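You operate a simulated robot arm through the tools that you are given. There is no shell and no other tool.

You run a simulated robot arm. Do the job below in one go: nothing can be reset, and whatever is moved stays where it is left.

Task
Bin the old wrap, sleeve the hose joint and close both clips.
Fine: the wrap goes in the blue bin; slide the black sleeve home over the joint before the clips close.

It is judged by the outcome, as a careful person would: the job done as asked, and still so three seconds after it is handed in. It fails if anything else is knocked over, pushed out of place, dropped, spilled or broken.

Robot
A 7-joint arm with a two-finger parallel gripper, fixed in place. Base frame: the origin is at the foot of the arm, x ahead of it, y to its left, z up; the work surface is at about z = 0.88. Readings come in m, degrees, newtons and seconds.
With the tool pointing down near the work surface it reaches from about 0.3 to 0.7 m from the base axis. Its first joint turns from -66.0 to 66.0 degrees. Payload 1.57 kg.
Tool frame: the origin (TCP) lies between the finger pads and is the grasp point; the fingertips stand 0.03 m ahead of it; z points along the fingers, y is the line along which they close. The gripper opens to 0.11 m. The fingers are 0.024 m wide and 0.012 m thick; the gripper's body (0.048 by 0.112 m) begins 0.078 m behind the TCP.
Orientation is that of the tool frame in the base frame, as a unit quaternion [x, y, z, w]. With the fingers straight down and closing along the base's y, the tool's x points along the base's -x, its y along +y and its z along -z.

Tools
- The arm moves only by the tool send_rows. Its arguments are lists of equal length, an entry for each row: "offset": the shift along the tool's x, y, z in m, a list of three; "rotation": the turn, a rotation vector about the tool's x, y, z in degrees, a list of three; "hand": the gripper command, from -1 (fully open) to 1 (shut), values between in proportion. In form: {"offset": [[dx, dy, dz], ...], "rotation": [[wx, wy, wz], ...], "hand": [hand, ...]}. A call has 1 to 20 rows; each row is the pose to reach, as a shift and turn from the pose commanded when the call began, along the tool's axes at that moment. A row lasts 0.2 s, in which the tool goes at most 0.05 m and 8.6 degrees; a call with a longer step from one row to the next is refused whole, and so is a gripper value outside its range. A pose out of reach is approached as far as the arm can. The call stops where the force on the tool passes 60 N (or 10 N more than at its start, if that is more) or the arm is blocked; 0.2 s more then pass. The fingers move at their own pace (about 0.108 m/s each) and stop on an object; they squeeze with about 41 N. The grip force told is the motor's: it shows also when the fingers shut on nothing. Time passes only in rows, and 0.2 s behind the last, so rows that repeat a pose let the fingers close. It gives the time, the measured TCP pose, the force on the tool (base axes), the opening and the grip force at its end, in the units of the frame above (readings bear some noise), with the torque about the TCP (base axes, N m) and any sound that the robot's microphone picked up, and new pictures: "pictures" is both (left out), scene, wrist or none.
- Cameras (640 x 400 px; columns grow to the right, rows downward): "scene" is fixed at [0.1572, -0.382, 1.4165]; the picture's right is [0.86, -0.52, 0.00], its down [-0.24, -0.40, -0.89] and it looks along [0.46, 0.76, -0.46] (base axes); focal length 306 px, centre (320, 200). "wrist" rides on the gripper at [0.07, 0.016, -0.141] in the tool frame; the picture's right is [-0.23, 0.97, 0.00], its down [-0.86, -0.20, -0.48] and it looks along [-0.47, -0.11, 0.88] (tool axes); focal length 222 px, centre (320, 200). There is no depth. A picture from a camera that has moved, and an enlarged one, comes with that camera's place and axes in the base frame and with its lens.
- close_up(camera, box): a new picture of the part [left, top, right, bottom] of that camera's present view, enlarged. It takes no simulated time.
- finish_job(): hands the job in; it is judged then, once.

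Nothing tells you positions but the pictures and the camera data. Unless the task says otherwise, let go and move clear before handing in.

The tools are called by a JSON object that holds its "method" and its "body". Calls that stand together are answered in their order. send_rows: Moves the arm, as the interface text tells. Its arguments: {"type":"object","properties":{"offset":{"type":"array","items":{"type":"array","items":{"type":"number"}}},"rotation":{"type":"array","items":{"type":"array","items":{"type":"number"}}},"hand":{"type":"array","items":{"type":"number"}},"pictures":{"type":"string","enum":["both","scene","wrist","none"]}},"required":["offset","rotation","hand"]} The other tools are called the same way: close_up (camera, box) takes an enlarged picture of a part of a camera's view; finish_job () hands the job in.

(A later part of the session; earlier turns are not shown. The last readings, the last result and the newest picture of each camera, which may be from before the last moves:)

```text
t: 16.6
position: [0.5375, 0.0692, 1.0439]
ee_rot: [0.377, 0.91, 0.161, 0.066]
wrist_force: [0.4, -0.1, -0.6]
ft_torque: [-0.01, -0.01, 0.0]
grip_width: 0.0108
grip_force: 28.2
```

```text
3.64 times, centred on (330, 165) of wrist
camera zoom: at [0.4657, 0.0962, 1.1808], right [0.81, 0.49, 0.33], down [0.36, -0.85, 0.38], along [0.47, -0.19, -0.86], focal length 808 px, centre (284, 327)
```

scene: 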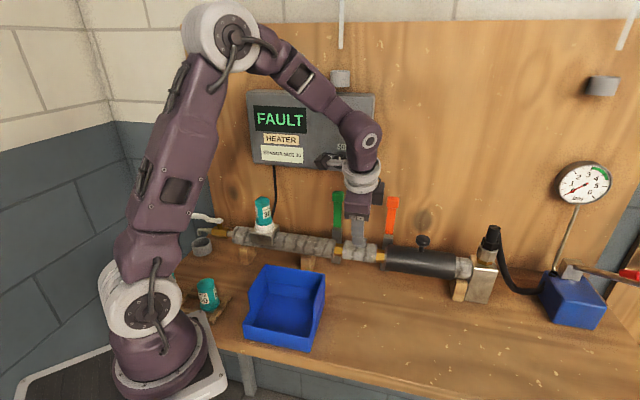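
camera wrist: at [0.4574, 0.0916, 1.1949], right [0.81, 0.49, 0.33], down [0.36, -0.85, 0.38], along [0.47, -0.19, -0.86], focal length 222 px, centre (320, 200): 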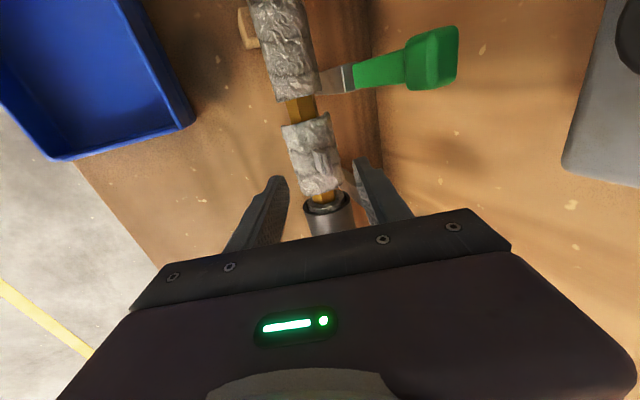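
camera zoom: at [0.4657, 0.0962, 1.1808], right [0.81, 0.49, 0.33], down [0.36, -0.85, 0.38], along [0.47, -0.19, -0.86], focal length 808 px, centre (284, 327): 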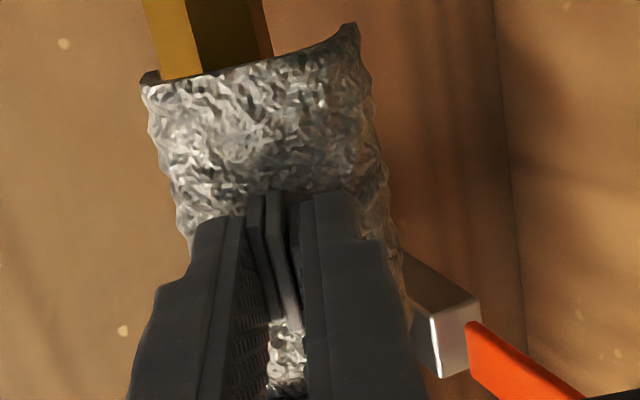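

The wrap is free with no load on the tool. I'll lift it back and up, untilt, and carry it over the centre of the blue bin at about (0.337, 0.059).

{"method": "send_rows", "body": {"offset": [[0, 0, -0.02], [0, 0, -0.04], [0, 0, -0.06], [0, 0, -0.08], [0.02, -0.017, -0.086], [0.042, -0.036, -0.093], [0.065, -0.055, -0.1], [0.088, -0.075, -0.107], [0.111, -0.095, -0.114], [0.134, -0.1144, -0.1216]], "rotation": [[0, 0, 0], [0, 0, 0], [0, 0, 0], [0, 0, 0], [3, 0, 0], [6, 0, 0], [10, 0, 0], [14, 0, 0], [17, 0, 0], [20, 0, 0]], "hand": [1, 1, 1, 1, 1, 1, 1, 1, 1, 1], "pictures": "both"}}

{"method": "close_up", "body": {"camera": "scene", "box": [230, 170, 350, 350]}}

```text
t: 18.8
position: [0.3396, 0.0581, 1.1177]
ee_rot: [0.383, 0.924, -0.001, 0.001]
wrist_force: [0.3, -0.1, -0.4]
ft_torque: [0.01, 0.0, -0.04]
grip_width: 0.0107
grip_force: 28.2
camera wrist: at [0.301, 0.1206, 1.2583], right [0.85, 0.53, 0.0], down [0.46, -0.75, 0.48], along [0.25, -0.41, -0.88], focal length 222 px, centre (320, 200)
```

scene: 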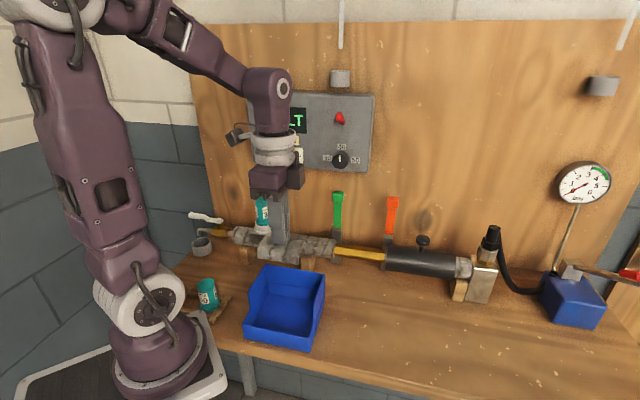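
wrist: 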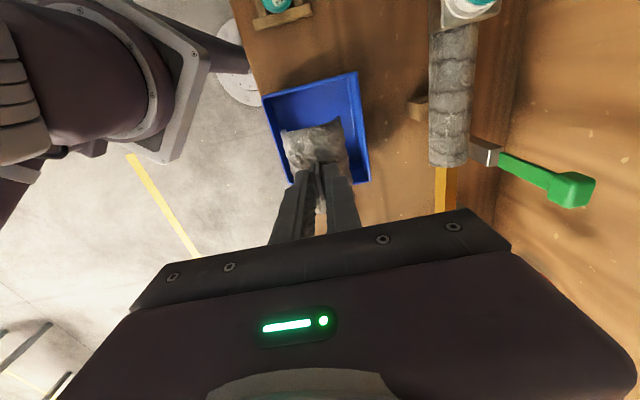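

```text
2.22 times, centred on (290, 260) of scene
camera zoom: at [0.1572, -0.382, 1.4165], right [0.86, -0.52, 0.0], down [-0.24, -0.4, -0.89], along [0.46, 0.76, -0.46], focal length 680 px, centre (387, 67)
```

zoom: 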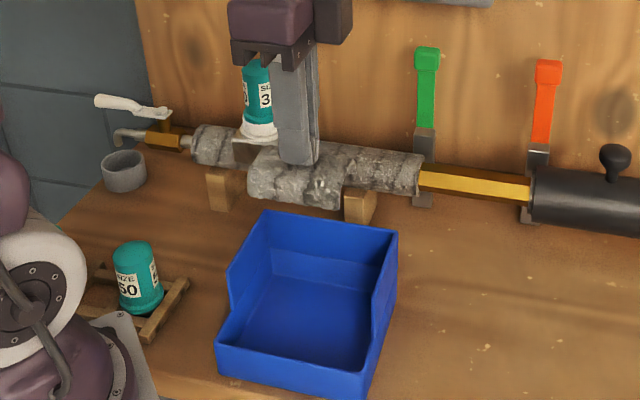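

The wrap hangs over the bin centre. I'll lower it in.

{"method": "send_rows", "body": {"offset": [[0, 0, 0.03], [0, 0, 0.06], [0, 0, 0.09], [0, 0, 0.11], [0, 0, 0.122]], "rotation": [[0, 0, 0], [0, 0, 0], [0, 0, 0], [0, 0, 0], [0, 0, 0]], "hand": [1, 1, 1, 1, 1], "pictures": "both"}}

{"method": "close_up", "body": {"camera": "scene", "box": [230, 230, 340, 360]}}

{"method": "close_up", "body": {"camera": "wrist", "box": [240, 60, 400, 200]}}

```text
t: 20.0
position: [0.3375, 0.0594, 0.9956]
ee_rot: [0.383, 0.924, -0.001, 0.0]
wrist_force: [0.7, 0.3, -0.5]
ft_torque: [0.01, 0.01, 0.05]
grip_width: 0.0108
grip_force: 28.9
camera wrist: at [0.3002, 0.1208, 1.1361], right [0.85, 0.53, 0.0], down [0.46, -0.75, 0.48], along [0.25, -0.41, -0.88], focal length 222 px, centre (320, 200)
```

scene: 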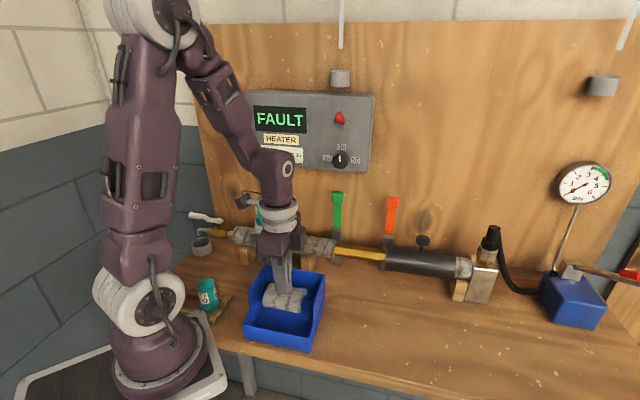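
wrist: 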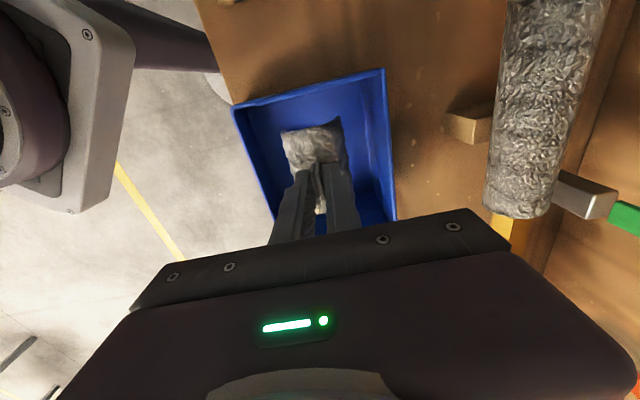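

```text
3.08 times, centred on (285, 295) of scene
camera zoom: at [0.1572, -0.382, 1.4165], right [0.86, -0.52, 0.0], down [-0.24, -0.4, -0.89], along [0.46, 0.76, -0.46], focal length 941 px, centre (428, -92)
```

zoom: 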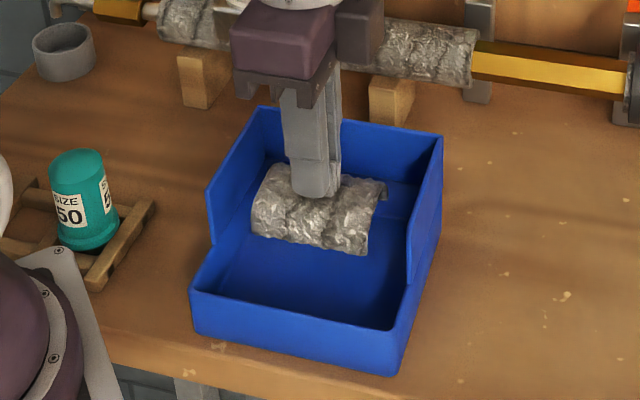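

```text
2.86 times, centred on (320, 130) of wrist
camera zoom: at [0.3002, 0.1208, 1.1361], right [0.85, 0.53, 0.0], down [0.46, -0.75, 0.48], along [0.25, -0.41, -0.88], focal length 635 px, centre (320, 400)
```

zoom: 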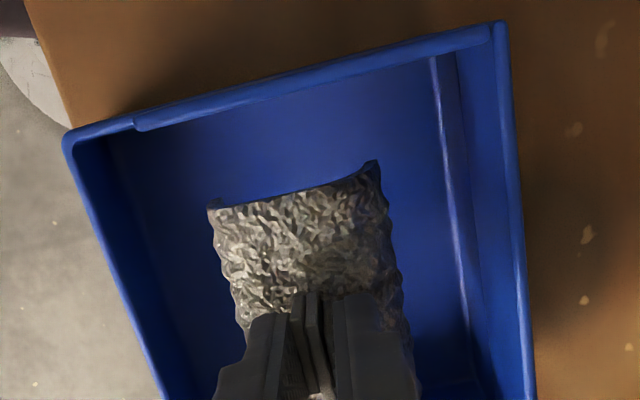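

{"method": "send_rows", "body": {"offset": [[0, 0, 0.008], [0, 0, 0.016], [0, 0, 0.022]], "rotation": [[0, 0, 0], [0, 0, 0], [0, 0, 0]], "hand": [1, 1, 1], "pictures": "none"}}

{"method": "close_up", "body": {"camera": "scene", "box": [230, 230, 340, 360]}}

```text
t: 20.8
position: [0.339, 0.0592, 0.9729]
ee_rot: [0.383, 0.924, -0.001, 0.0]
wrist_force: [-0.2, 0.1, -0.4]
ft_torque: [-0.01, -0.02, 0.0]
grip_width: 0.0107
grip_force: 28.7
```

```text
3.08 times, centred on (285, 295) of scene
camera zoom: at [0.1572, -0.382, 1.4165], right [0.86, -0.52, 0.0], down [-0.24, -0.4, -0.89], along [0.46, 0.76, -0.46], focal length 941 px, centre (428, -92)
```

zoom: 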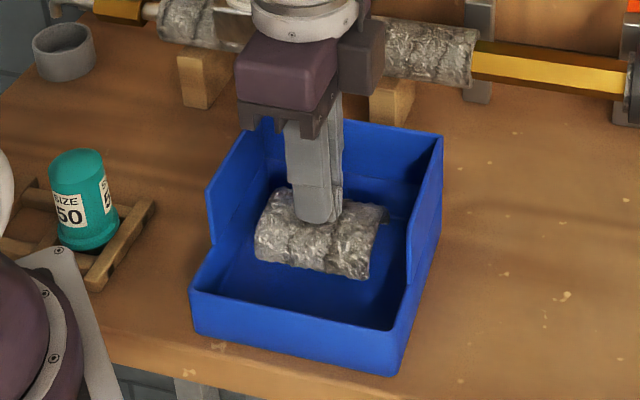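

{"method": "send_rows", "body": {"offset": [[0, 0, 0.005], [0, 0, 0.01], [0, 0, 0.014]], "rotation": [[0, 0, 0], [0, 0, 0], [0, 0, 0]], "hand": [1, 1, 1], "pictures": "none"}}

{"method": "close_up", "body": {"camera": "scene", "box": [230, 230, 340, 360]}}

```text
t: 21.6
position: [0.3367, 0.0579, 0.9587]
ee_rot: [0.383, 0.924, 0.001, 0.0]
wrist_force: [-0.6, -0.1, 0.6]
ft_torque: [0.01, 0.02, -0.02]
grip_width: 0.0109
grip_force: 28.6
```

```text
3.08 times, centred on (285, 295) of scene
camera zoom: at [0.1572, -0.382, 1.4165], right [0.86, -0.52, 0.0], down [-0.24, -0.4, -0.89], along [0.46, 0.76, -0.46], focal length 941 px, centre (428, -92)
```

zoom: 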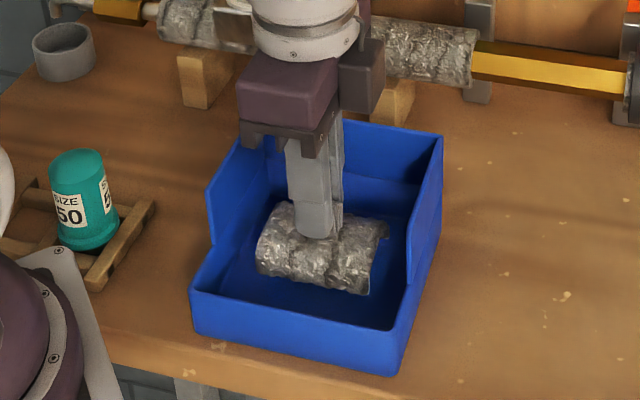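

{"method": "send_rows", "body": {"offset": [[0, 0, 0.004], [0, 0, 0.008], [0, 0, 0.01]], "rotation": [[0, 0, 0], [0, 0, 0], [0, 0, 0]], "hand": [1, 1, 1], "pictures": "none"}}

{"method": "close_up", "body": {"camera": "scene", "box": [230, 230, 340, 360]}}

```text
t: 22.4
position: [0.3384, 0.058, 0.9496]
ee_rot: [0.382, 0.924, -0.001, 0.0]
wrist_force: [-0.1, -0.1, 0.4]
ft_torque: [0.02, -0.01, 0.0]
grip_width: 0.0106
grip_force: 28.3
```

```text
3.08 times, centred on (285, 295) of scene
camera zoom: at [0.1572, -0.382, 1.4165], right [0.86, -0.52, 0.0], down [-0.24, -0.4, -0.89], along [0.46, 0.76, -0.46], focal length 941 px, centre (428, -92)
```

zoom: 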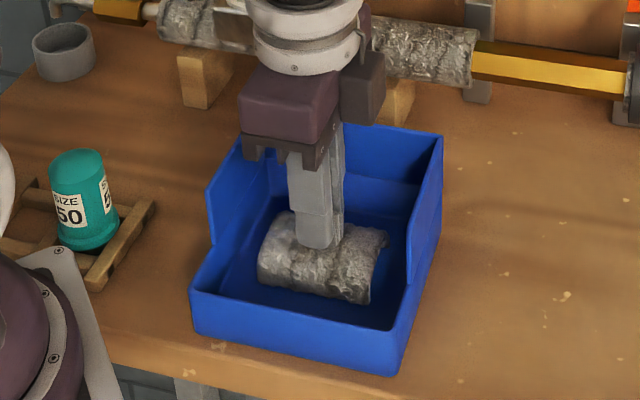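

{"method": "send_rows", "body": {"offset": [[0, 0, 0.003], [0, 0, 0.006], [0, 0, 0.008]], "rotation": [[0, 0, 0], [0, 0, 0], [0, 0, 0]], "hand": [1, 1, 1], "pictures": "none"}}

{"method": "close_up", "body": {"camera": "scene", "box": [230, 230, 340, 360]}}

{"method": "close_up", "body": {"camera": "wrist", "box": [220, 60, 420, 240]}}

```text
t: 23.2
position: [0.3377, 0.0589, 0.9428]
ee_rot: [0.382, 0.924, 0.001, 0.0]
wrist_force: [-1.4, -1.1, 26.9]
ft_torque: [-0.11, 0.03, -0.01]
grip_width: 0.0109
grip_force: 28.9
```

```text
3.08 times, centred on (285, 295) of scene
camera zoom: at [0.1569, -0.3821, 1.4165], right [0.86, -0.52, 0.0], down [-0.24, -0.4, -0.89], along [0.46, 0.76, -0.46], focal length 941 px, centre (428, -92)
```

zoom: 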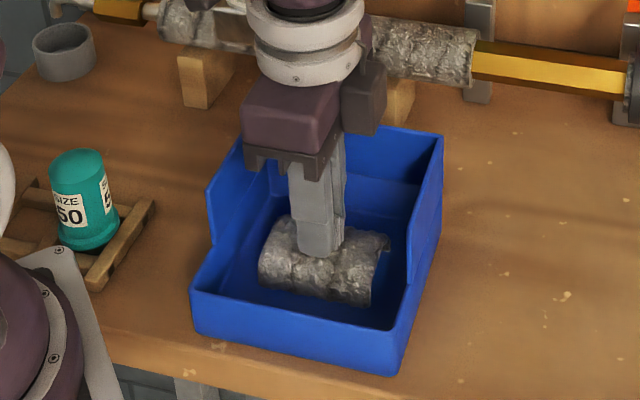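

```text
2.22 times, centred on (320, 150) of wrist
camera zoom: at [0.3004, 0.1203, 1.0825], right [0.85, 0.53, 0.0], down [0.46, -0.75, 0.48], along [0.25, -0.41, -0.88], focal length 494 px, centre (320, 311)
```

zoom: 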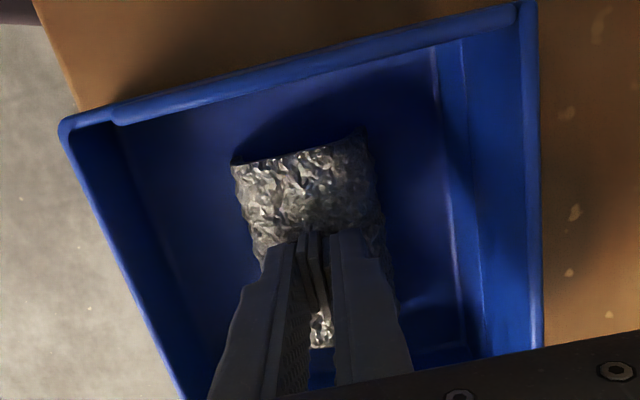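

The wrap touches the bin floor (27 N). I'll ease up 2 mm, release, and withdraw straight up.

{"method": "send_rows", "body": {"offset": [[0, 0, -0.002], [0, 0, -0.002], [0, 0, -0.002], [0, 0, -0.002], [0, 0, -0.03], [0, 0, -0.07], [0, 0, -0.11], [0, 0, -0.15], [0, 0, -0.19]], "rotation": [[0, 0, 0], [0, 0, 0], [0, 0, 0], [0, 0, 0], [0, 0, 0], [0, 0, 0], [0, 0, 0], [0, 0, 0], [0, 0, 0]], "hand": [1, 0.3, 0.2, 0.2, 0.2, 0.2, 0.2, 0.2, 0.2], "pictures": "both"}}

{"method": "close_up", "body": {"camera": "scene", "box": [230, 230, 340, 360]}}

{"method": "close_up", "body": {"camera": "scene", "box": [310, 170, 470, 280]}}

```text
t: 25.2
position: [0.3379, 0.0579, 1.1335]
ee_rot: [0.383, 0.924, 0.0, 0.0]
wrist_force: [0.4, 0.0, -0.1]
ft_torque: [0.04, 0.01, 0.01]
grip_width: 0.0441
grip_force: 0.1
camera wrist: at [0.2999, 0.1207, 1.2735], right [0.85, 0.53, 0.0], down [0.46, -0.75, 0.48], along [0.25, -0.41, -0.88], focal length 222 px, centre (320, 200)
```

scene: 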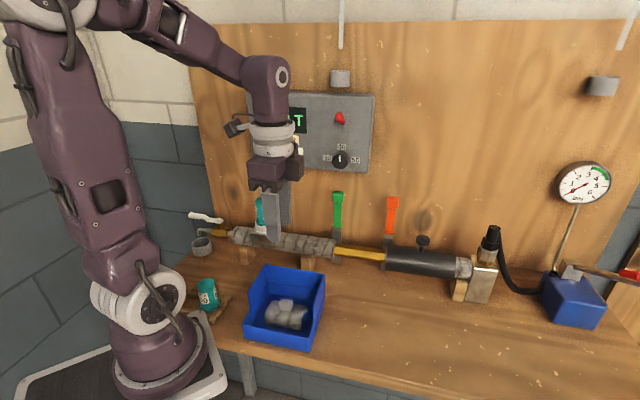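
wrist: 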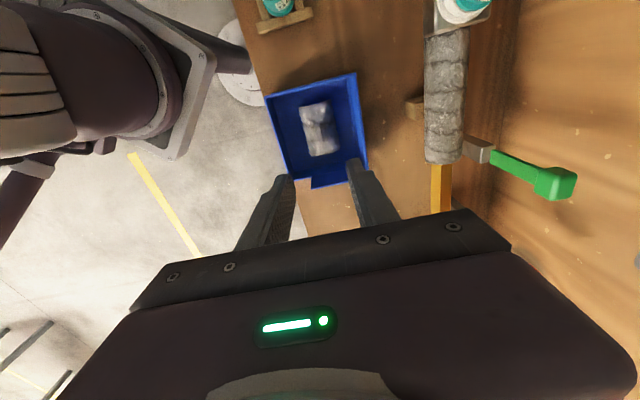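

```text
3.08 times, centred on (285, 295) of scene
camera zoom: at [0.1572, -0.382, 1.4165], right [0.86, -0.52, 0.0], down [-0.24, -0.4, -0.89], along [0.46, 0.76, -0.46], focal length 941 px, centre (428, -92)
```

zoom: 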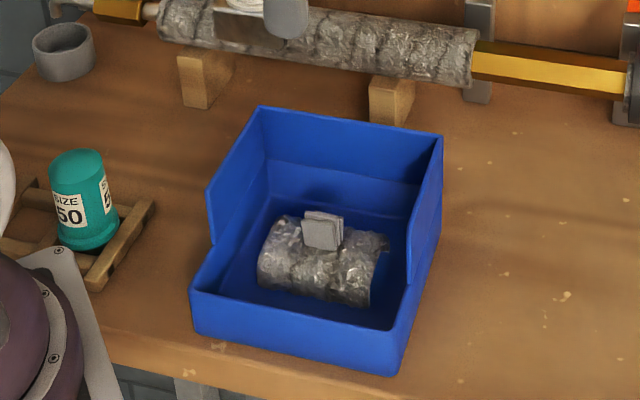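

```text
3.64 times, centred on (390, 225) of scene
camera zoom: at [0.1572, -0.382, 1.4165], right [0.86, -0.52, 0.0], down [-0.24, -0.4, -0.89], along [0.46, 0.76, -0.46], focal length 1112 px, centre (66, 109)
```

zoom: 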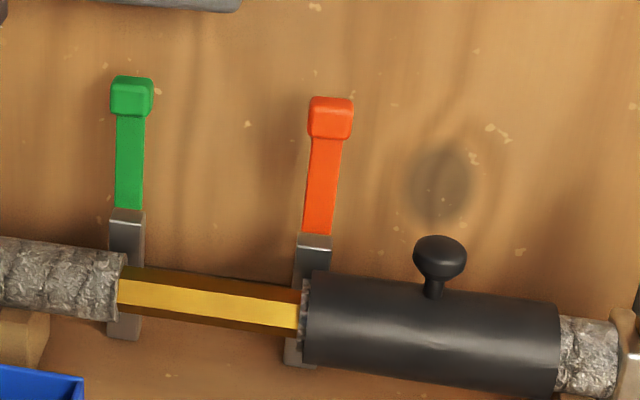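

The wrap rests in the bin, and the brass joint is bare between the foil ends at p ≈ 0.27 and 0.39. Next I'll turn the gripper back and move toward the sleeve's knob, which is at about (0.650, -0.013, 1.03).

{"method": "send_rows", "body": {"offset": [[-0.0241, 0.0096, -0.0015], [-0.0482, 0.0192, -0.003], [-0.0723, 0.0288, -0.0045], [-0.0964, 0.0384, -0.006], [-0.1205, 0.048, -0.0075], [-0.1446, 0.0576, -0.009], [-0.1687, 0.0672, -0.0105], [-0.1928, 0.0768, -0.012], [-0.2169, 0.0864, -0.0135], [-0.241, 0.096, -0.015], [-0.2652, 0.1054, -0.017]], "rotation": [[0, 0, -8.2], [0, 0, -16.4], [0, 0, -24.6], [0, 0, -32.8], [0, 0, -41], [0, 0, -49.2], [0, 0, -57.4], [0, 0, -65.6], [0, 0, -73.8], [0, 0, -82], [0, 0, -90]], "hand": [0, 0, 0, 0, 0, 0, 0, 0, 0, 0, 0], "pictures": "both"}}

{"method": "close_up", "body": {"camera": "wrist", "box": [160, 60, 440, 240]}}

{"method": "close_up", "body": {"camera": "scene", "box": [360, 190, 500, 300]}}

```text
t: 27.6
position: [0.6014, -0.0553, 1.1485]
ee_rot: [-0.383, 0.924, 0.001, -0.001]
wrist_force: [0.2, -0.4, -0.2]
ft_torque: [0.01, 0.0, -0.02]
grip_width: 0.0551
grip_force: 0.1
camera wrist: at [0.5399, -0.0919, 1.2901], right [-0.53, 0.85, 0.0], down [0.74, 0.47, 0.48], along [0.41, 0.25, -0.88], focal length 222 px, centre (320, 200)
```

scene: 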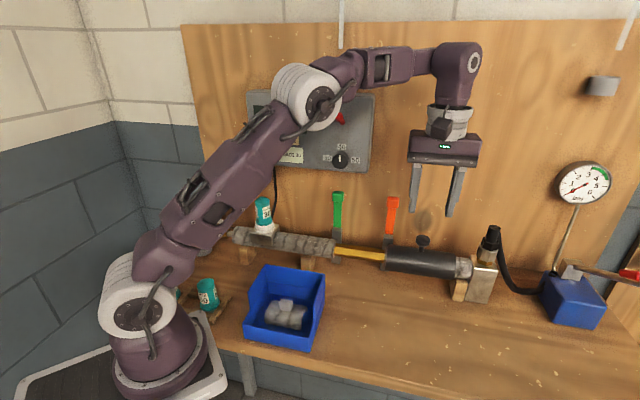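
wrist: 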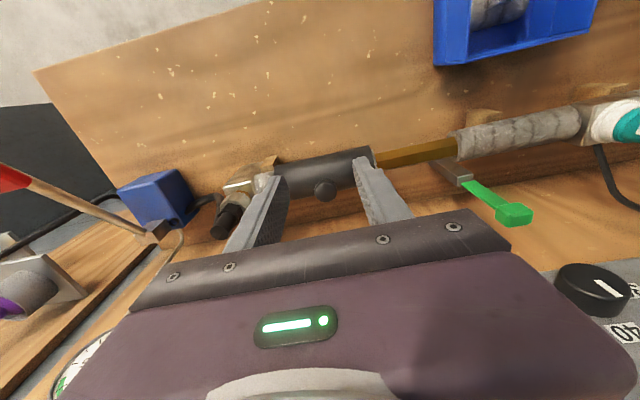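

```text
2.22 times, centred on (300, 150) of wrist
camera zoom: at [0.5399, -0.0919, 1.2901], right [-0.53, 0.85, 0.0], down [0.74, 0.47, 0.48], along [0.41, 0.25, -0.88], focal length 494 px, centre (364, 311)
```

zoom: 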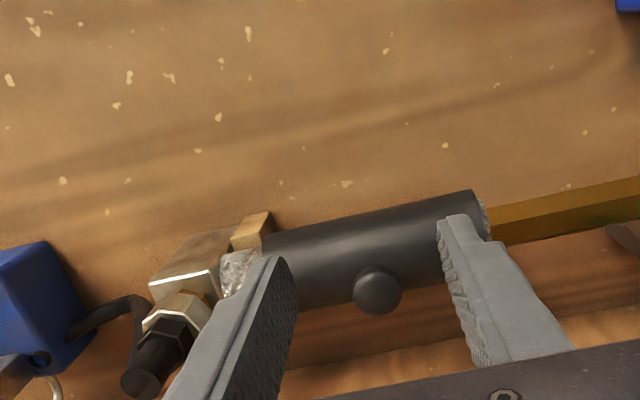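

```text
3.64 times, centred on (430, 245) of scene
camera zoom: at [0.1572, -0.382, 1.4165], right [0.86, -0.52, 0.0], down [-0.24, -0.4, -0.89], along [0.46, 0.76, -0.46], focal length 1112 px, centre (-80, 36)
```

zoom: 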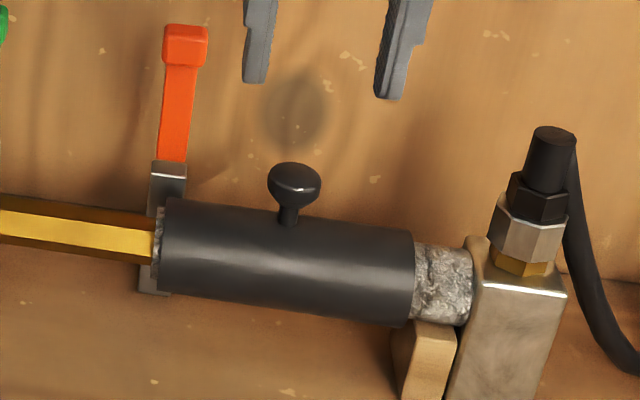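

The knob centre triangulates to (0.648, -0.0155, 1.021). I'll tilt 25° and come in with the fingers straddling the knob along the pipe direction.

{"method": "send_rows", "body": {"offset": [[-0.009, -0.0012, 0.018], [-0.018, -0.0024, 0.036], [-0.027, -0.0036, 0.054], [-0.0357, -0.0048, 0.073]], "rotation": [[0, -6.25, 0], [0, -12.5, 0], [0, -18.75, 0], [0, -25, 0]], "hand": [0, 0, 0, 0], "pictures": "none"}}

{"method": "close_up", "body": {"camera": "wrist", "box": [220, 80, 420, 220]}}

{"method": "close_up", "body": {"camera": "scene", "box": [360, 190, 500, 300]}}

```text
t: 28.6
position: [0.6294, -0.0327, 1.0761]
ee_rot: [-0.375, 0.901, 0.083, 0.201]
wrist_force: [-0.3, -0.4, 0.0]
ft_torque: [0.03, 0.01, -0.02]
grip_width: 0.0552
grip_force: 0.0
```

```text
2.86 times, centred on (320, 150) of wrist
camera zoom: at [0.5304, -0.1067, 1.1736], right [-0.54, 0.83, 0.1], down [0.54, 0.26, 0.8], along [0.64, 0.48, -0.6], focal length 635 px, centre (320, 343)
```

zoom: 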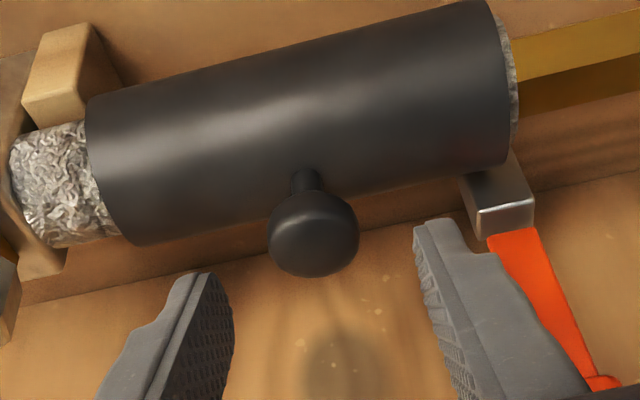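

```text
3.64 times, centred on (430, 245) of scene
camera zoom: at [0.1572, -0.382, 1.4165], right [0.86, -0.52, 0.0], down [-0.24, -0.4, -0.89], along [0.46, 0.76, -0.46], focal length 1112 px, centre (-80, 36)
```

zoom: 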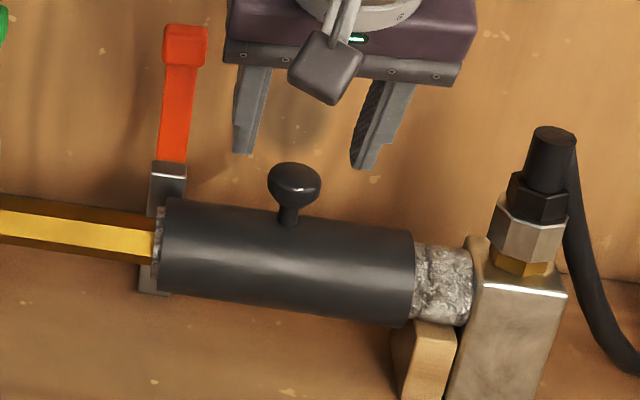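

{"method": "send_rows", "body": {"offset": [[0, -0.001, 0.018], [0, -0.0015, 0.036], [0, -0.002, 0.055], [0, -0.002, 0.055]], "rotation": [[0, 0, 0], [0, 0, 0], [0, 0, 0], [0, 0, 0]], "hand": [0, 0, 0, 0], "pictures": "none"}}

{"method": "close_up", "body": {"camera": "wrist", "box": [220, 100, 420, 240]}}

{"method": "close_up", "body": {"camera": "scene", "box": [360, 190, 500, 300]}}

```text
t: 29.6
position: [0.6461, -0.0183, 1.0245]
ee_rot: [-0.373, 0.902, 0.083, 0.201]
wrist_force: [0.4, -0.1, 0.5]
ft_torque: [0.02, -0.03, 0.01]
grip_width: 0.055
grip_force: 0.1
```

```text
2.86 times, centred on (320, 170) of wrist
camera zoom: at [0.5481, -0.0919, 1.1236], right [-0.54, 0.83, 0.1], down [0.55, 0.26, 0.8], along [0.64, 0.48, -0.6], focal length 635 px, centre (320, 286)
```

zoom: 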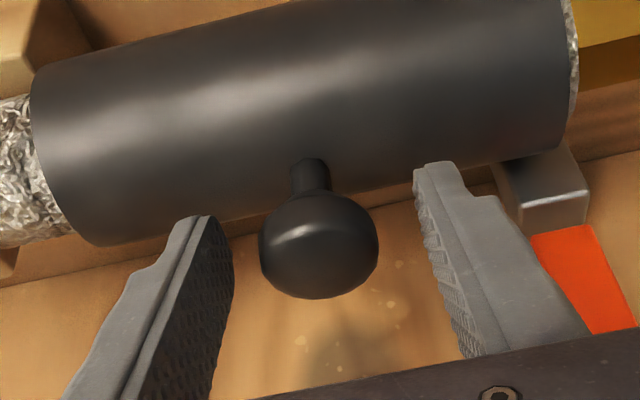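

```text
3.64 times, centred on (430, 245) of scene
camera zoom: at [0.1572, -0.382, 1.4165], right [0.86, -0.52, 0.0], down [-0.24, -0.4, -0.89], along [0.46, 0.76, -0.46], focal length 1112 px, centre (-80, 36)
```

zoom: 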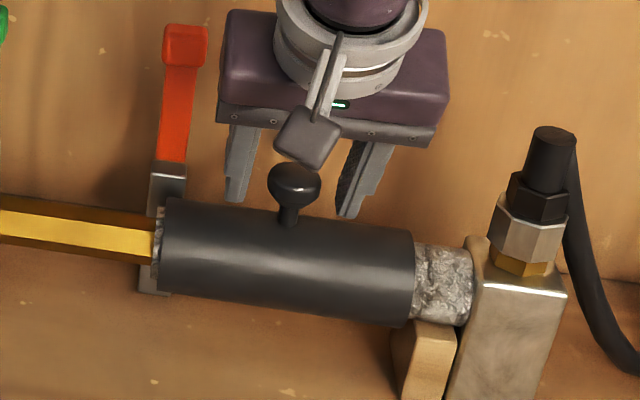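

{"method": "send_rows", "body": {"offset": [[0, 0, 0.004], [0, 0, 0.004], [0, 0, 0.004], [0, 0, 0.004], [0, 0, 0.004]], "rotation": [[0, 0, 0], [0, 0, 0], [0, 0, 0], [0, 0, 0], [0, 0, 0]], "hand": [0.1, 0.3, 0.5, 0.7, 0.7], "pictures": "none"}}

{"method": "close_up", "body": {"camera": "wrist", "box": [220, 100, 420, 240]}}

{"method": "close_up", "body": {"camera": "scene", "box": [360, 190, 500, 300]}}

```text
t: 30.8
position: [0.6475, -0.0171, 1.0231]
ee_rot: [-0.373, 0.902, 0.084, 0.2]
wrist_force: [0.0, 0.2, 0.0]
ft_torque: [-0.03, 0.02, 0.04]
grip_width: 0.031
grip_force: 40.2
```

```text
2.86 times, centred on (320, 170) of wrist
camera zoom: at [0.5491, -0.0909, 1.1203], right [-0.54, 0.83, 0.1], down [0.55, 0.26, 0.8], along [0.64, 0.48, -0.6], focal length 635 px, centre (320, 286)
```

zoom: 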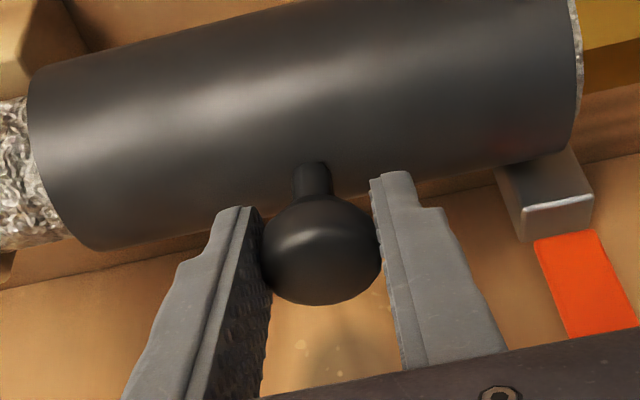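

```text
3.64 times, centred on (430, 245) of scene
camera zoom: at [0.1572, -0.382, 1.4165], right [0.86, -0.52, 0.0], down [-0.24, -0.4, -0.89], along [0.46, 0.76, -0.46], focal length 1112 px, centre (-80, 36)
```

zoom: 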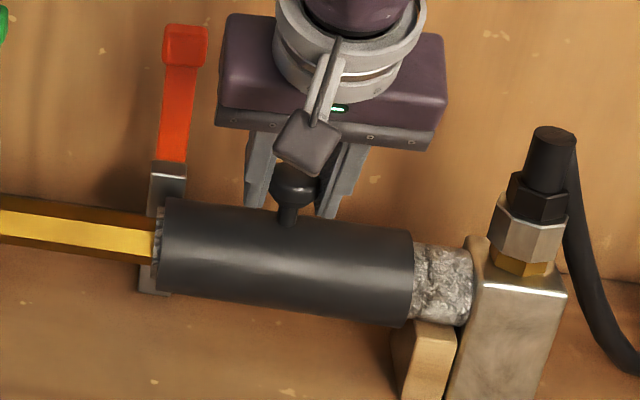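

The knob is gripped at 31 mm with no load. I'll slide the sleeve left along the pipe in small steps and check forces.

{"method": "send_rows", "body": {"offset": [[0, 0.008, 0], [0, 0.016, 0], [0, 0.024, 0], [0, 0.032, 0], [0, 0.04, 0]], "rotation": [[0, 0, 0], [0, 0, 0], [0, 0, 0], [0, 0, 0], [0, 0, 0]], "hand": [0.7, 0.7, 0.7, 0.7, 0.7], "pictures": "none"}}

{"method": "close_up", "body": {"camera": "scene", "box": [320, 180, 480, 290]}}

```text
t: 32.0
position: [0.6189, 0.0123, 1.023]
ee_rot: [-0.373, 0.902, 0.082, 0.201]
wrist_force: [-1.9, -1.7, -1.7]
ft_torque: [-0.14, 0.09, -0.01]
grip_width: 0.0309
grip_force: 40.6
```

```text
3.64 times, centred on (400, 235) of scene
camera zoom: at [0.1572, -0.3821, 1.4165], right [0.86, -0.52, 0.0], down [-0.24, -0.4, -0.89], along [0.46, 0.76, -0.46], focal length 1112 px, centre (29, 73)
```

zoom: 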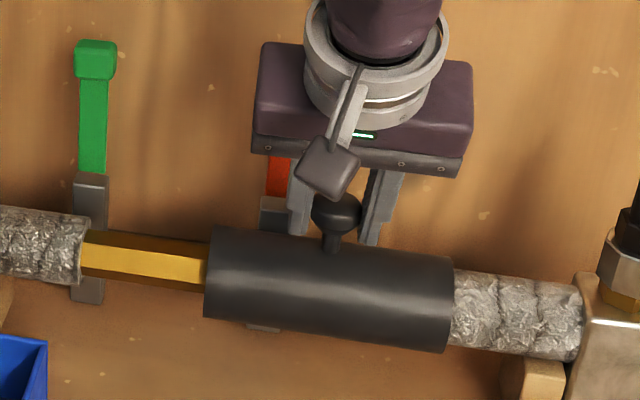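

It slides freely. I'll continue most of the way and check again.

{"method": "send_rows", "body": {"offset": [[0, 0.01, 0], [0, 0.02, 0], [0, 0.03, 0], [0, 0.04, 0], [0, 0.05, 0], [0, 0.06, 0], [0, 0.07, 0], [0, 0.08, 0]], "rotation": [[0, 0, 0], [0, 0, 0], [0, 0, 0], [0, 0, 0], [0, 0, 0], [0, 0, 0], [0, 0, 0], [0, 0, 0]], "hand": [0.7, 0.7, 0.7, 0.7, 0.7, 0.7, 0.7, 0.7], "pictures": "both"}}

{"method": "close_up", "body": {"camera": "scene", "box": [300, 180, 440, 290]}}

{"method": "close_up", "body": {"camera": "wrist", "box": [160, 60, 480, 240]}}

```text
t: 33.8
position: [0.5621, 0.0678, 1.0225]
ee_rot: [-0.374, 0.902, 0.083, 0.199]
wrist_force: [-6.0, -8.6, 7.9]
ft_torque: [-0.01, -0.15, 0.01]
grip_width: 0.0308
grip_force: 39.7
camera wrist: at [0.4643, -0.006, 1.1203], right [-0.54, 0.83, 0.1], down [0.55, 0.26, 0.8], along [0.64, 0.48, -0.6], focal length 222 px, centre (320, 200)
```

scene: 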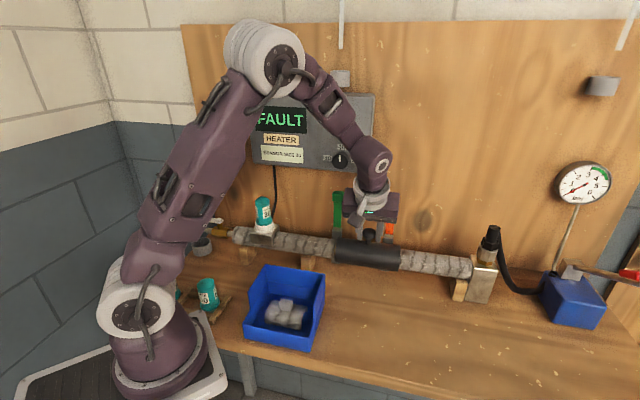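
wrist: 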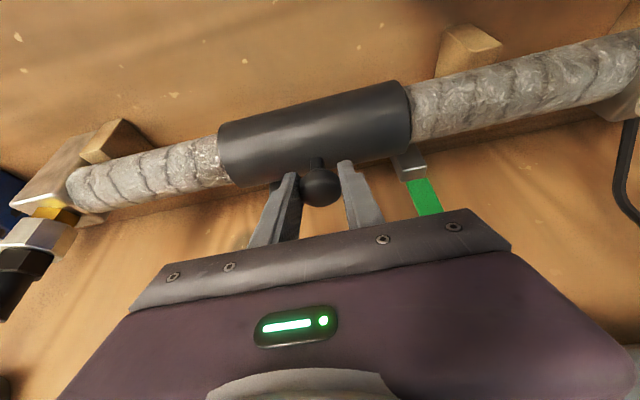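

```text
3.64 times, centred on (370, 235) of scene
camera zoom: at [0.1568, -0.3823, 1.4165], right [0.86, -0.52, 0.0], down [-0.24, -0.4, -0.89], along [0.46, 0.76, -0.46], focal length 1112 px, centre (138, 73)
```

zoom: 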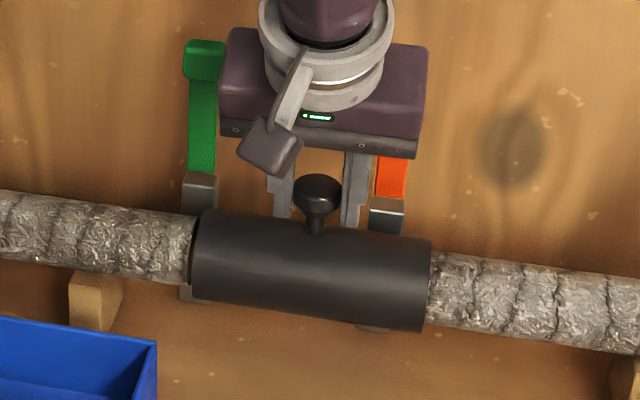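

```text
2.00 times, centred on (320, 150) of wrist
camera zoom: at [0.4643, -0.006, 1.1203], right [-0.54, 0.83, 0.1], down [0.55, 0.26, 0.8], along [0.64, 0.48, -0.6], focal length 444 px, centre (320, 300)
```

zoom: 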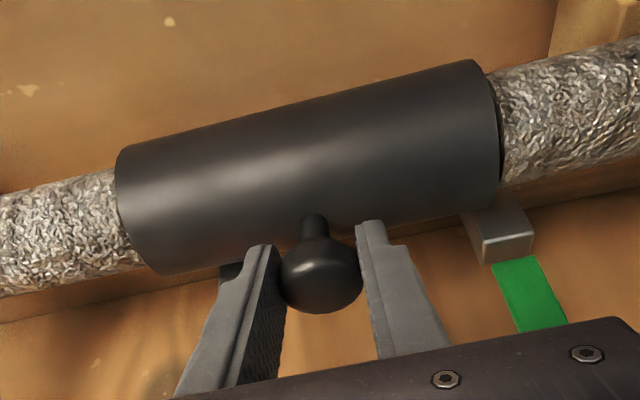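

{"method": "close_up", "body": {"camera": "scene", "box": [315, 205, 365, 265]}}

{"method": "close_up", "body": {"camera": "wrist", "box": [370, 70, 450, 190]}}

{"method": "close_up", "body": {"camera": "scene", "box": [375, 215, 435, 285]}}

```text
6.67 times, centred on (340, 235) of scene
camera zoom: at [0.1568, -0.3823, 1.4165], right [0.86, -0.52, 0.0], down [-0.24, -0.4, -0.89], along [0.46, 0.76, -0.46], focal length 2039 px, centre (187, -33)
```

zoom: 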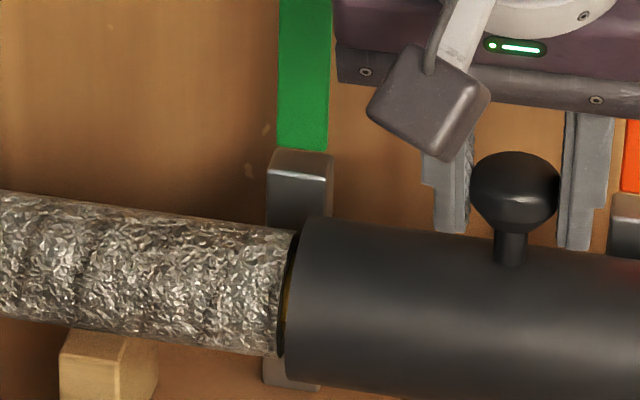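

```text
3.33 times, centred on (410, 130) of wrist
camera zoom: at [0.4643, -0.006, 1.1203], right [-0.54, 0.83, 0.1], down [0.55, 0.26, 0.8], along [0.64, 0.48, -0.6], focal length 740 px, centre (20, 433)
```

zoom: 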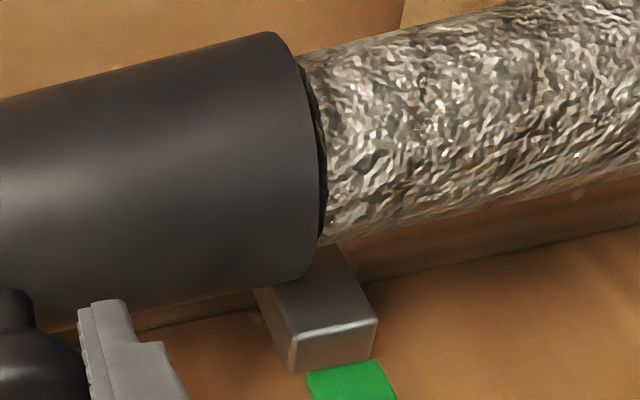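

```text
5.71 times, centred on (405, 250) of scene
camera zoom: at [0.1568, -0.3823, 1.4165], right [0.86, -0.52, 0.0], down [-0.24, -0.4, -0.89], along [0.46, 0.76, -0.46], focal length 1748 px, centre (-166, -86)
```

zoom: 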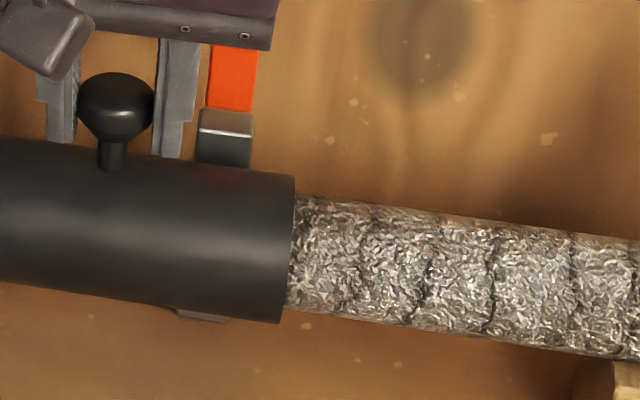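

The sleeve's left end is just at the left foil's edge, with a thin sliver of brass still showing. I'll push a few more millimetres and watch the along-pipe force for a stop.

{"method": "send_rows", "body": {"offset": [[0, 0.003, 0], [0, 0.006, 0]], "rotation": [[0, 0, 0], [0, 0, 0]], "hand": [0.7, 0.7], "pictures": "none"}}

{"method": "close_up", "body": {"camera": "scene", "box": [315, 205, 365, 265]}}

```text
t: 34.4
position: [0.5576, 0.0731, 1.0222]
ee_rot: [-0.373, 0.902, 0.082, 0.2]
wrist_force: [-7.7, -7.5, 6.1]
ft_torque: [0.01, 0.02, -0.06]
grip_width: 0.031
grip_force: 40.3
```

```text
6.67 times, centred on (340, 235) of scene
camera zoom: at [0.1569, -0.3823, 1.4165], right [0.86, -0.52, 0.0], down [-0.24, -0.4, -0.89], along [0.46, 0.76, -0.46], focal length 2039 px, centre (187, -33)
```

zoom: 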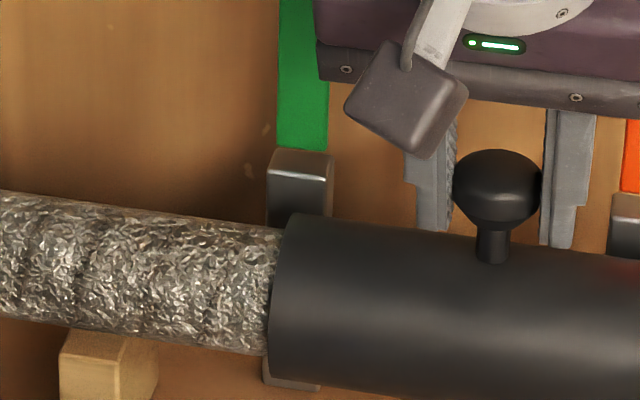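

{"method": "send_rows", "body": {"offset": [[0, 0.003, 0], [0, 0.006, 0]], "rotation": [[0, 0, 0], [0, 0, 0]], "hand": [0.7, 0.7], "pictures": "none"}}

{"method": "close_up", "body": {"camera": "scene", "box": [310, 195, 430, 275]}}

{"method": "close_up", "body": {"camera": "wrist", "box": [180, 60, 460, 240]}}

```text
t: 35.0
position: [0.555, 0.0767, 1.0223]
ee_rot: [-0.374, 0.902, 0.083, 0.2]
wrist_force: [-6.4, -9.0, 5.4]
ft_torque: [-0.06, -0.01, -0.01]
grip_width: 0.031
grip_force: 39.8
```

```text
5.00 times, centred on (370, 235) of scene
camera zoom: at [0.1569, -0.3823, 1.4165], right [0.86, -0.52, 0.0], down [-0.24, -0.4, -0.89], along [0.46, 0.76, -0.46], focal length 1529 px, centre (70, 25)
```

zoom: 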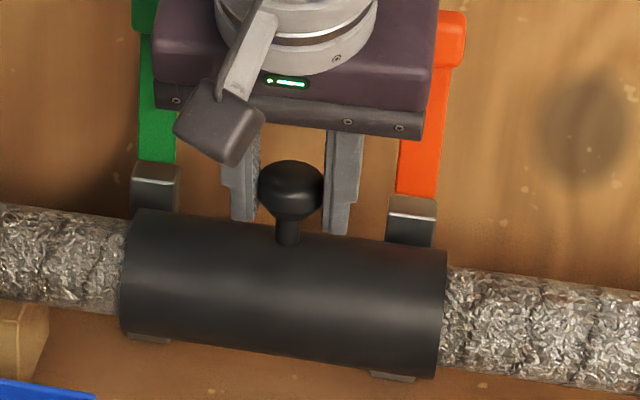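

```text
2.22 times, centred on (320, 150) of wrist
camera zoom: at [0.4559, 0.0024, 1.1202], right [-0.54, 0.83, 0.1], down [0.55, 0.26, 0.8], along [0.64, 0.48, -0.6], focal length 494 px, centre (320, 311)
```

zoom: 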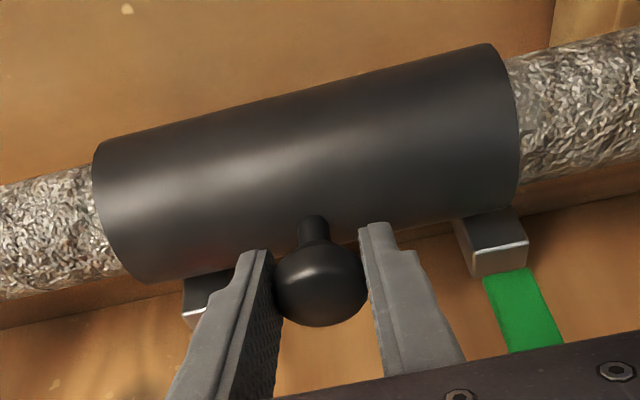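

{"method": "send_rows", "body": {"offset": [[0, 0.0025, 0], [0, 0.005, 0]], "rotation": [[0, 0, 0], [0, 0, 0]], "hand": [0.7, 0.7], "pictures": "none"}}

{"method": "close_up", "body": {"camera": "scene", "box": [310, 195, 430, 275]}}

```text
t: 35.6
position: [0.5497, 0.0801, 1.0228]
ee_rot: [-0.374, 0.902, 0.084, 0.2]
wrist_force: [-6.1, -6.9, 2.0]
ft_torque: [0.12, -0.13, -0.08]
grip_width: 0.0308
grip_force: 40.0
```

```text
5.00 times, centred on (370, 235) of scene
camera zoom: at [0.157, -0.3822, 1.4165], right [0.86, -0.52, 0.0], down [-0.24, -0.4, -0.89], along [0.46, 0.76, -0.46], focal length 1529 px, centre (70, 25)
```

zoom: 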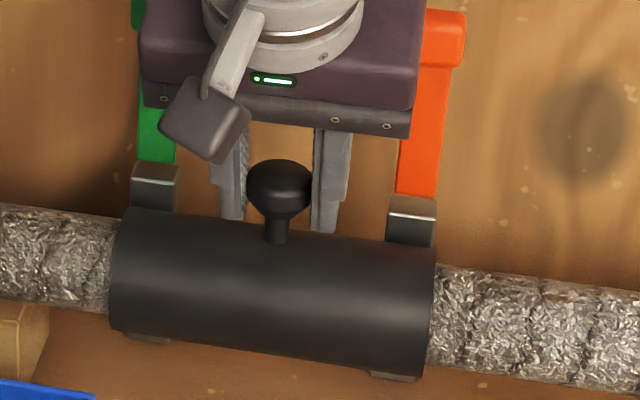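

The sleeve is now centred over the joint and under both clips (centre p ≈ 0.332). I'll release the knob, back out along the tool axis, and look at the clips.

{"method": "send_rows", "body": {"offset": [[0, 0, 0], [0, 0, 0], [0, 0, -0.015], [0, 0, -0.04], [0, 0, -0.075], [0, 0, -0.11]], "rotation": [[0, 0, 0], [0, 0, 0], [0, 0, 0], [0, 0, 0], [0, 0, 0], [0, 0, 0]], "hand": [0.2, 0.1, 0.1, 0.1, 0.1, 0.1], "pictures": "both"}}

{"method": "close_up", "body": {"camera": "scene", "box": [310, 180, 430, 275]}}

{"method": "close_up", "body": {"camera": "wrist", "box": [200, 80, 500, 240]}}

```text
t: 37.0
position: [0.5181, 0.0474, 1.1227]
ee_rot: [-0.374, 0.902, 0.083, 0.199]
wrist_force: [-1.0, 0.1, -0.4]
ft_torque: [-0.02, 0.0, 0.02]
grip_width: 0.0493
grip_force: 0.1
camera wrist: at [0.4196, -0.0272, 1.2197], right [-0.54, 0.83, 0.1], down [0.55, 0.26, 0.79], along [0.64, 0.48, -0.6], focal length 222 px, centre (320, 200)
```

scene: 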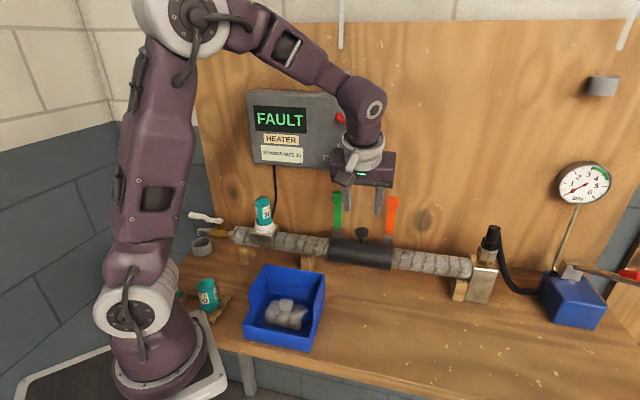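
wrist: 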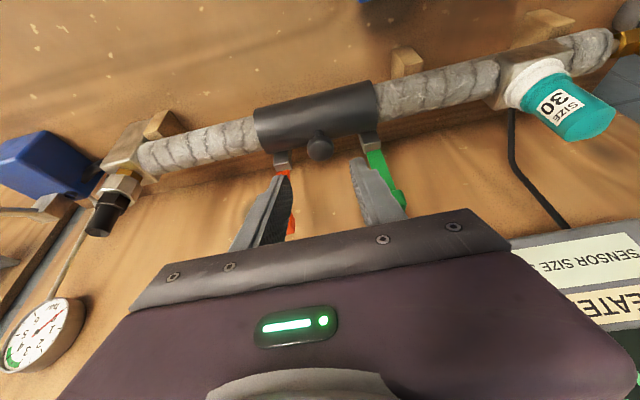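

```text
4.21 times, centred on (370, 228) of scene
camera zoom: at [0.1572, -0.382, 1.4165], right [0.86, -0.52, 0.0], down [-0.24, -0.4, -0.89], along [0.46, 0.76, -0.46], focal length 1288 px, centre (110, 84)
```

zoom: 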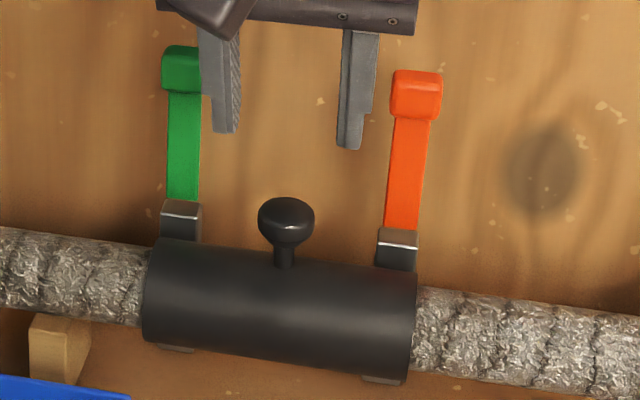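

```text
2.13 times, centred on (350, 160) of wrist
camera zoom: at [0.4196, -0.0272, 1.2197], right [-0.54, 0.83, 0.1], down [0.55, 0.26, 0.79], along [0.64, 0.48, -0.6], focal length 474 px, centre (256, 285)
```

zoom: 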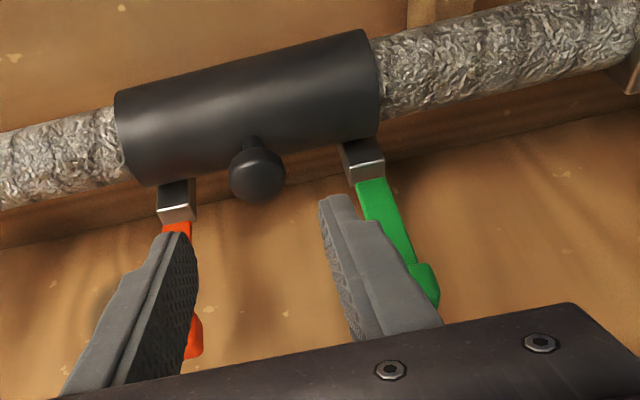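

The sleeve stayed home when released. The clip levers stand upright behind the sleeve, with tips at about n = 0.493, z = 1.083 and p = 0.395 (orange) / 0.265 (green), so they should swing forward over the sleeve. I'll start with orange and move to a pre-grasp above its tip.

{"method": "send_rows", "body": {"offset": [[0, -0.031, 0], [0, -0.062, 0], [-0.025, -0.062, 0.005], [-0.05, -0.062, 0.01], [-0.0672, -0.062, 0.0142]], "rotation": [[0, 0, 0], [0, 0, 0], [0, 0, 0], [0, 0, 0], [0, 0, 0]], "hand": [0.05, 0.05, 0.05, 0.05, 0.05], "pictures": "both"}}

{"method": "close_up", "body": {"camera": "wrist", "box": [220, 80, 420, 230]}}

{"method": "close_up", "body": {"camera": "scene", "box": [340, 150, 460, 260]}}

```text
t: 38.2
position: [0.6103, 0.0496, 1.1375]
ee_rot: [-0.373, 0.902, 0.083, 0.2]
wrist_force: [0.3, -0.2, 0.2]
ft_torque: [0.02, 0.0, 0.0]
grip_width: 0.0525
grip_force: 0.1
camera wrist: at [0.5114, -0.0235, 1.2358], right [-0.54, 0.83, 0.1], down [0.55, 0.26, 0.8], along [0.64, 0.48, -0.6], focal length 222 px, centre (320, 200)
```

scene: 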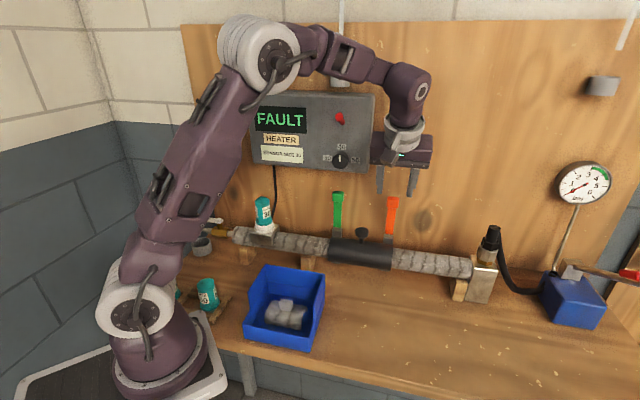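
wrist: 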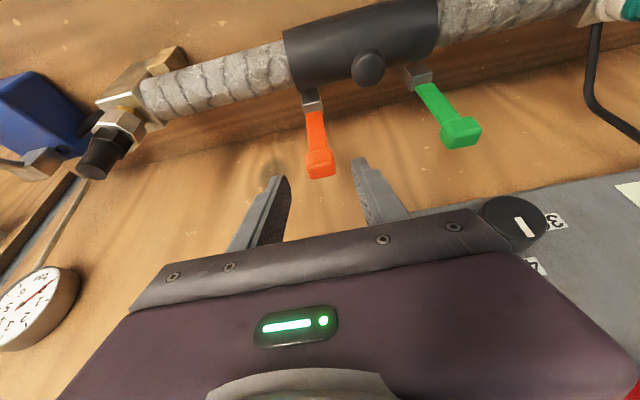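

```text
2.67 times, centred on (320, 155) of wrist
camera zoom: at [0.5114, -0.0235, 1.2358], right [-0.54, 0.83, 0.1], down [0.55, 0.26, 0.8], along [0.64, 0.48, -0.6], focal length 592 px, centre (320, 320)
```

zoom: 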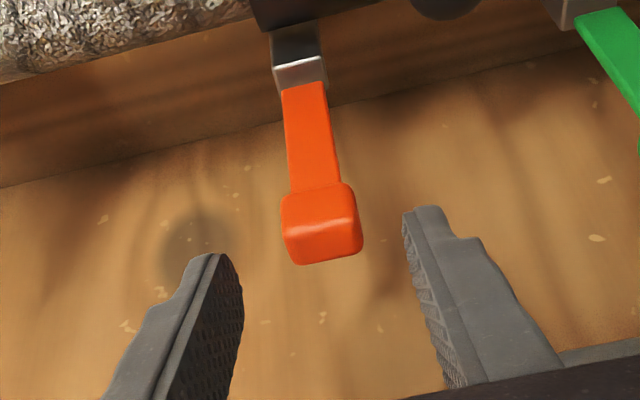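

```text
3.64 times, centred on (400, 205) of scene
camera zoom: at [0.1572, -0.382, 1.4165], right [0.86, -0.52, 0.0], down [-0.24, -0.4, -0.89], along [0.46, 0.76, -0.46], focal length 1112 px, centre (29, 182)
```

zoom: 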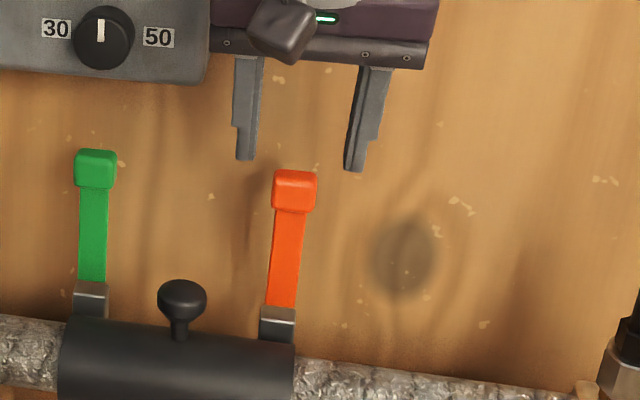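

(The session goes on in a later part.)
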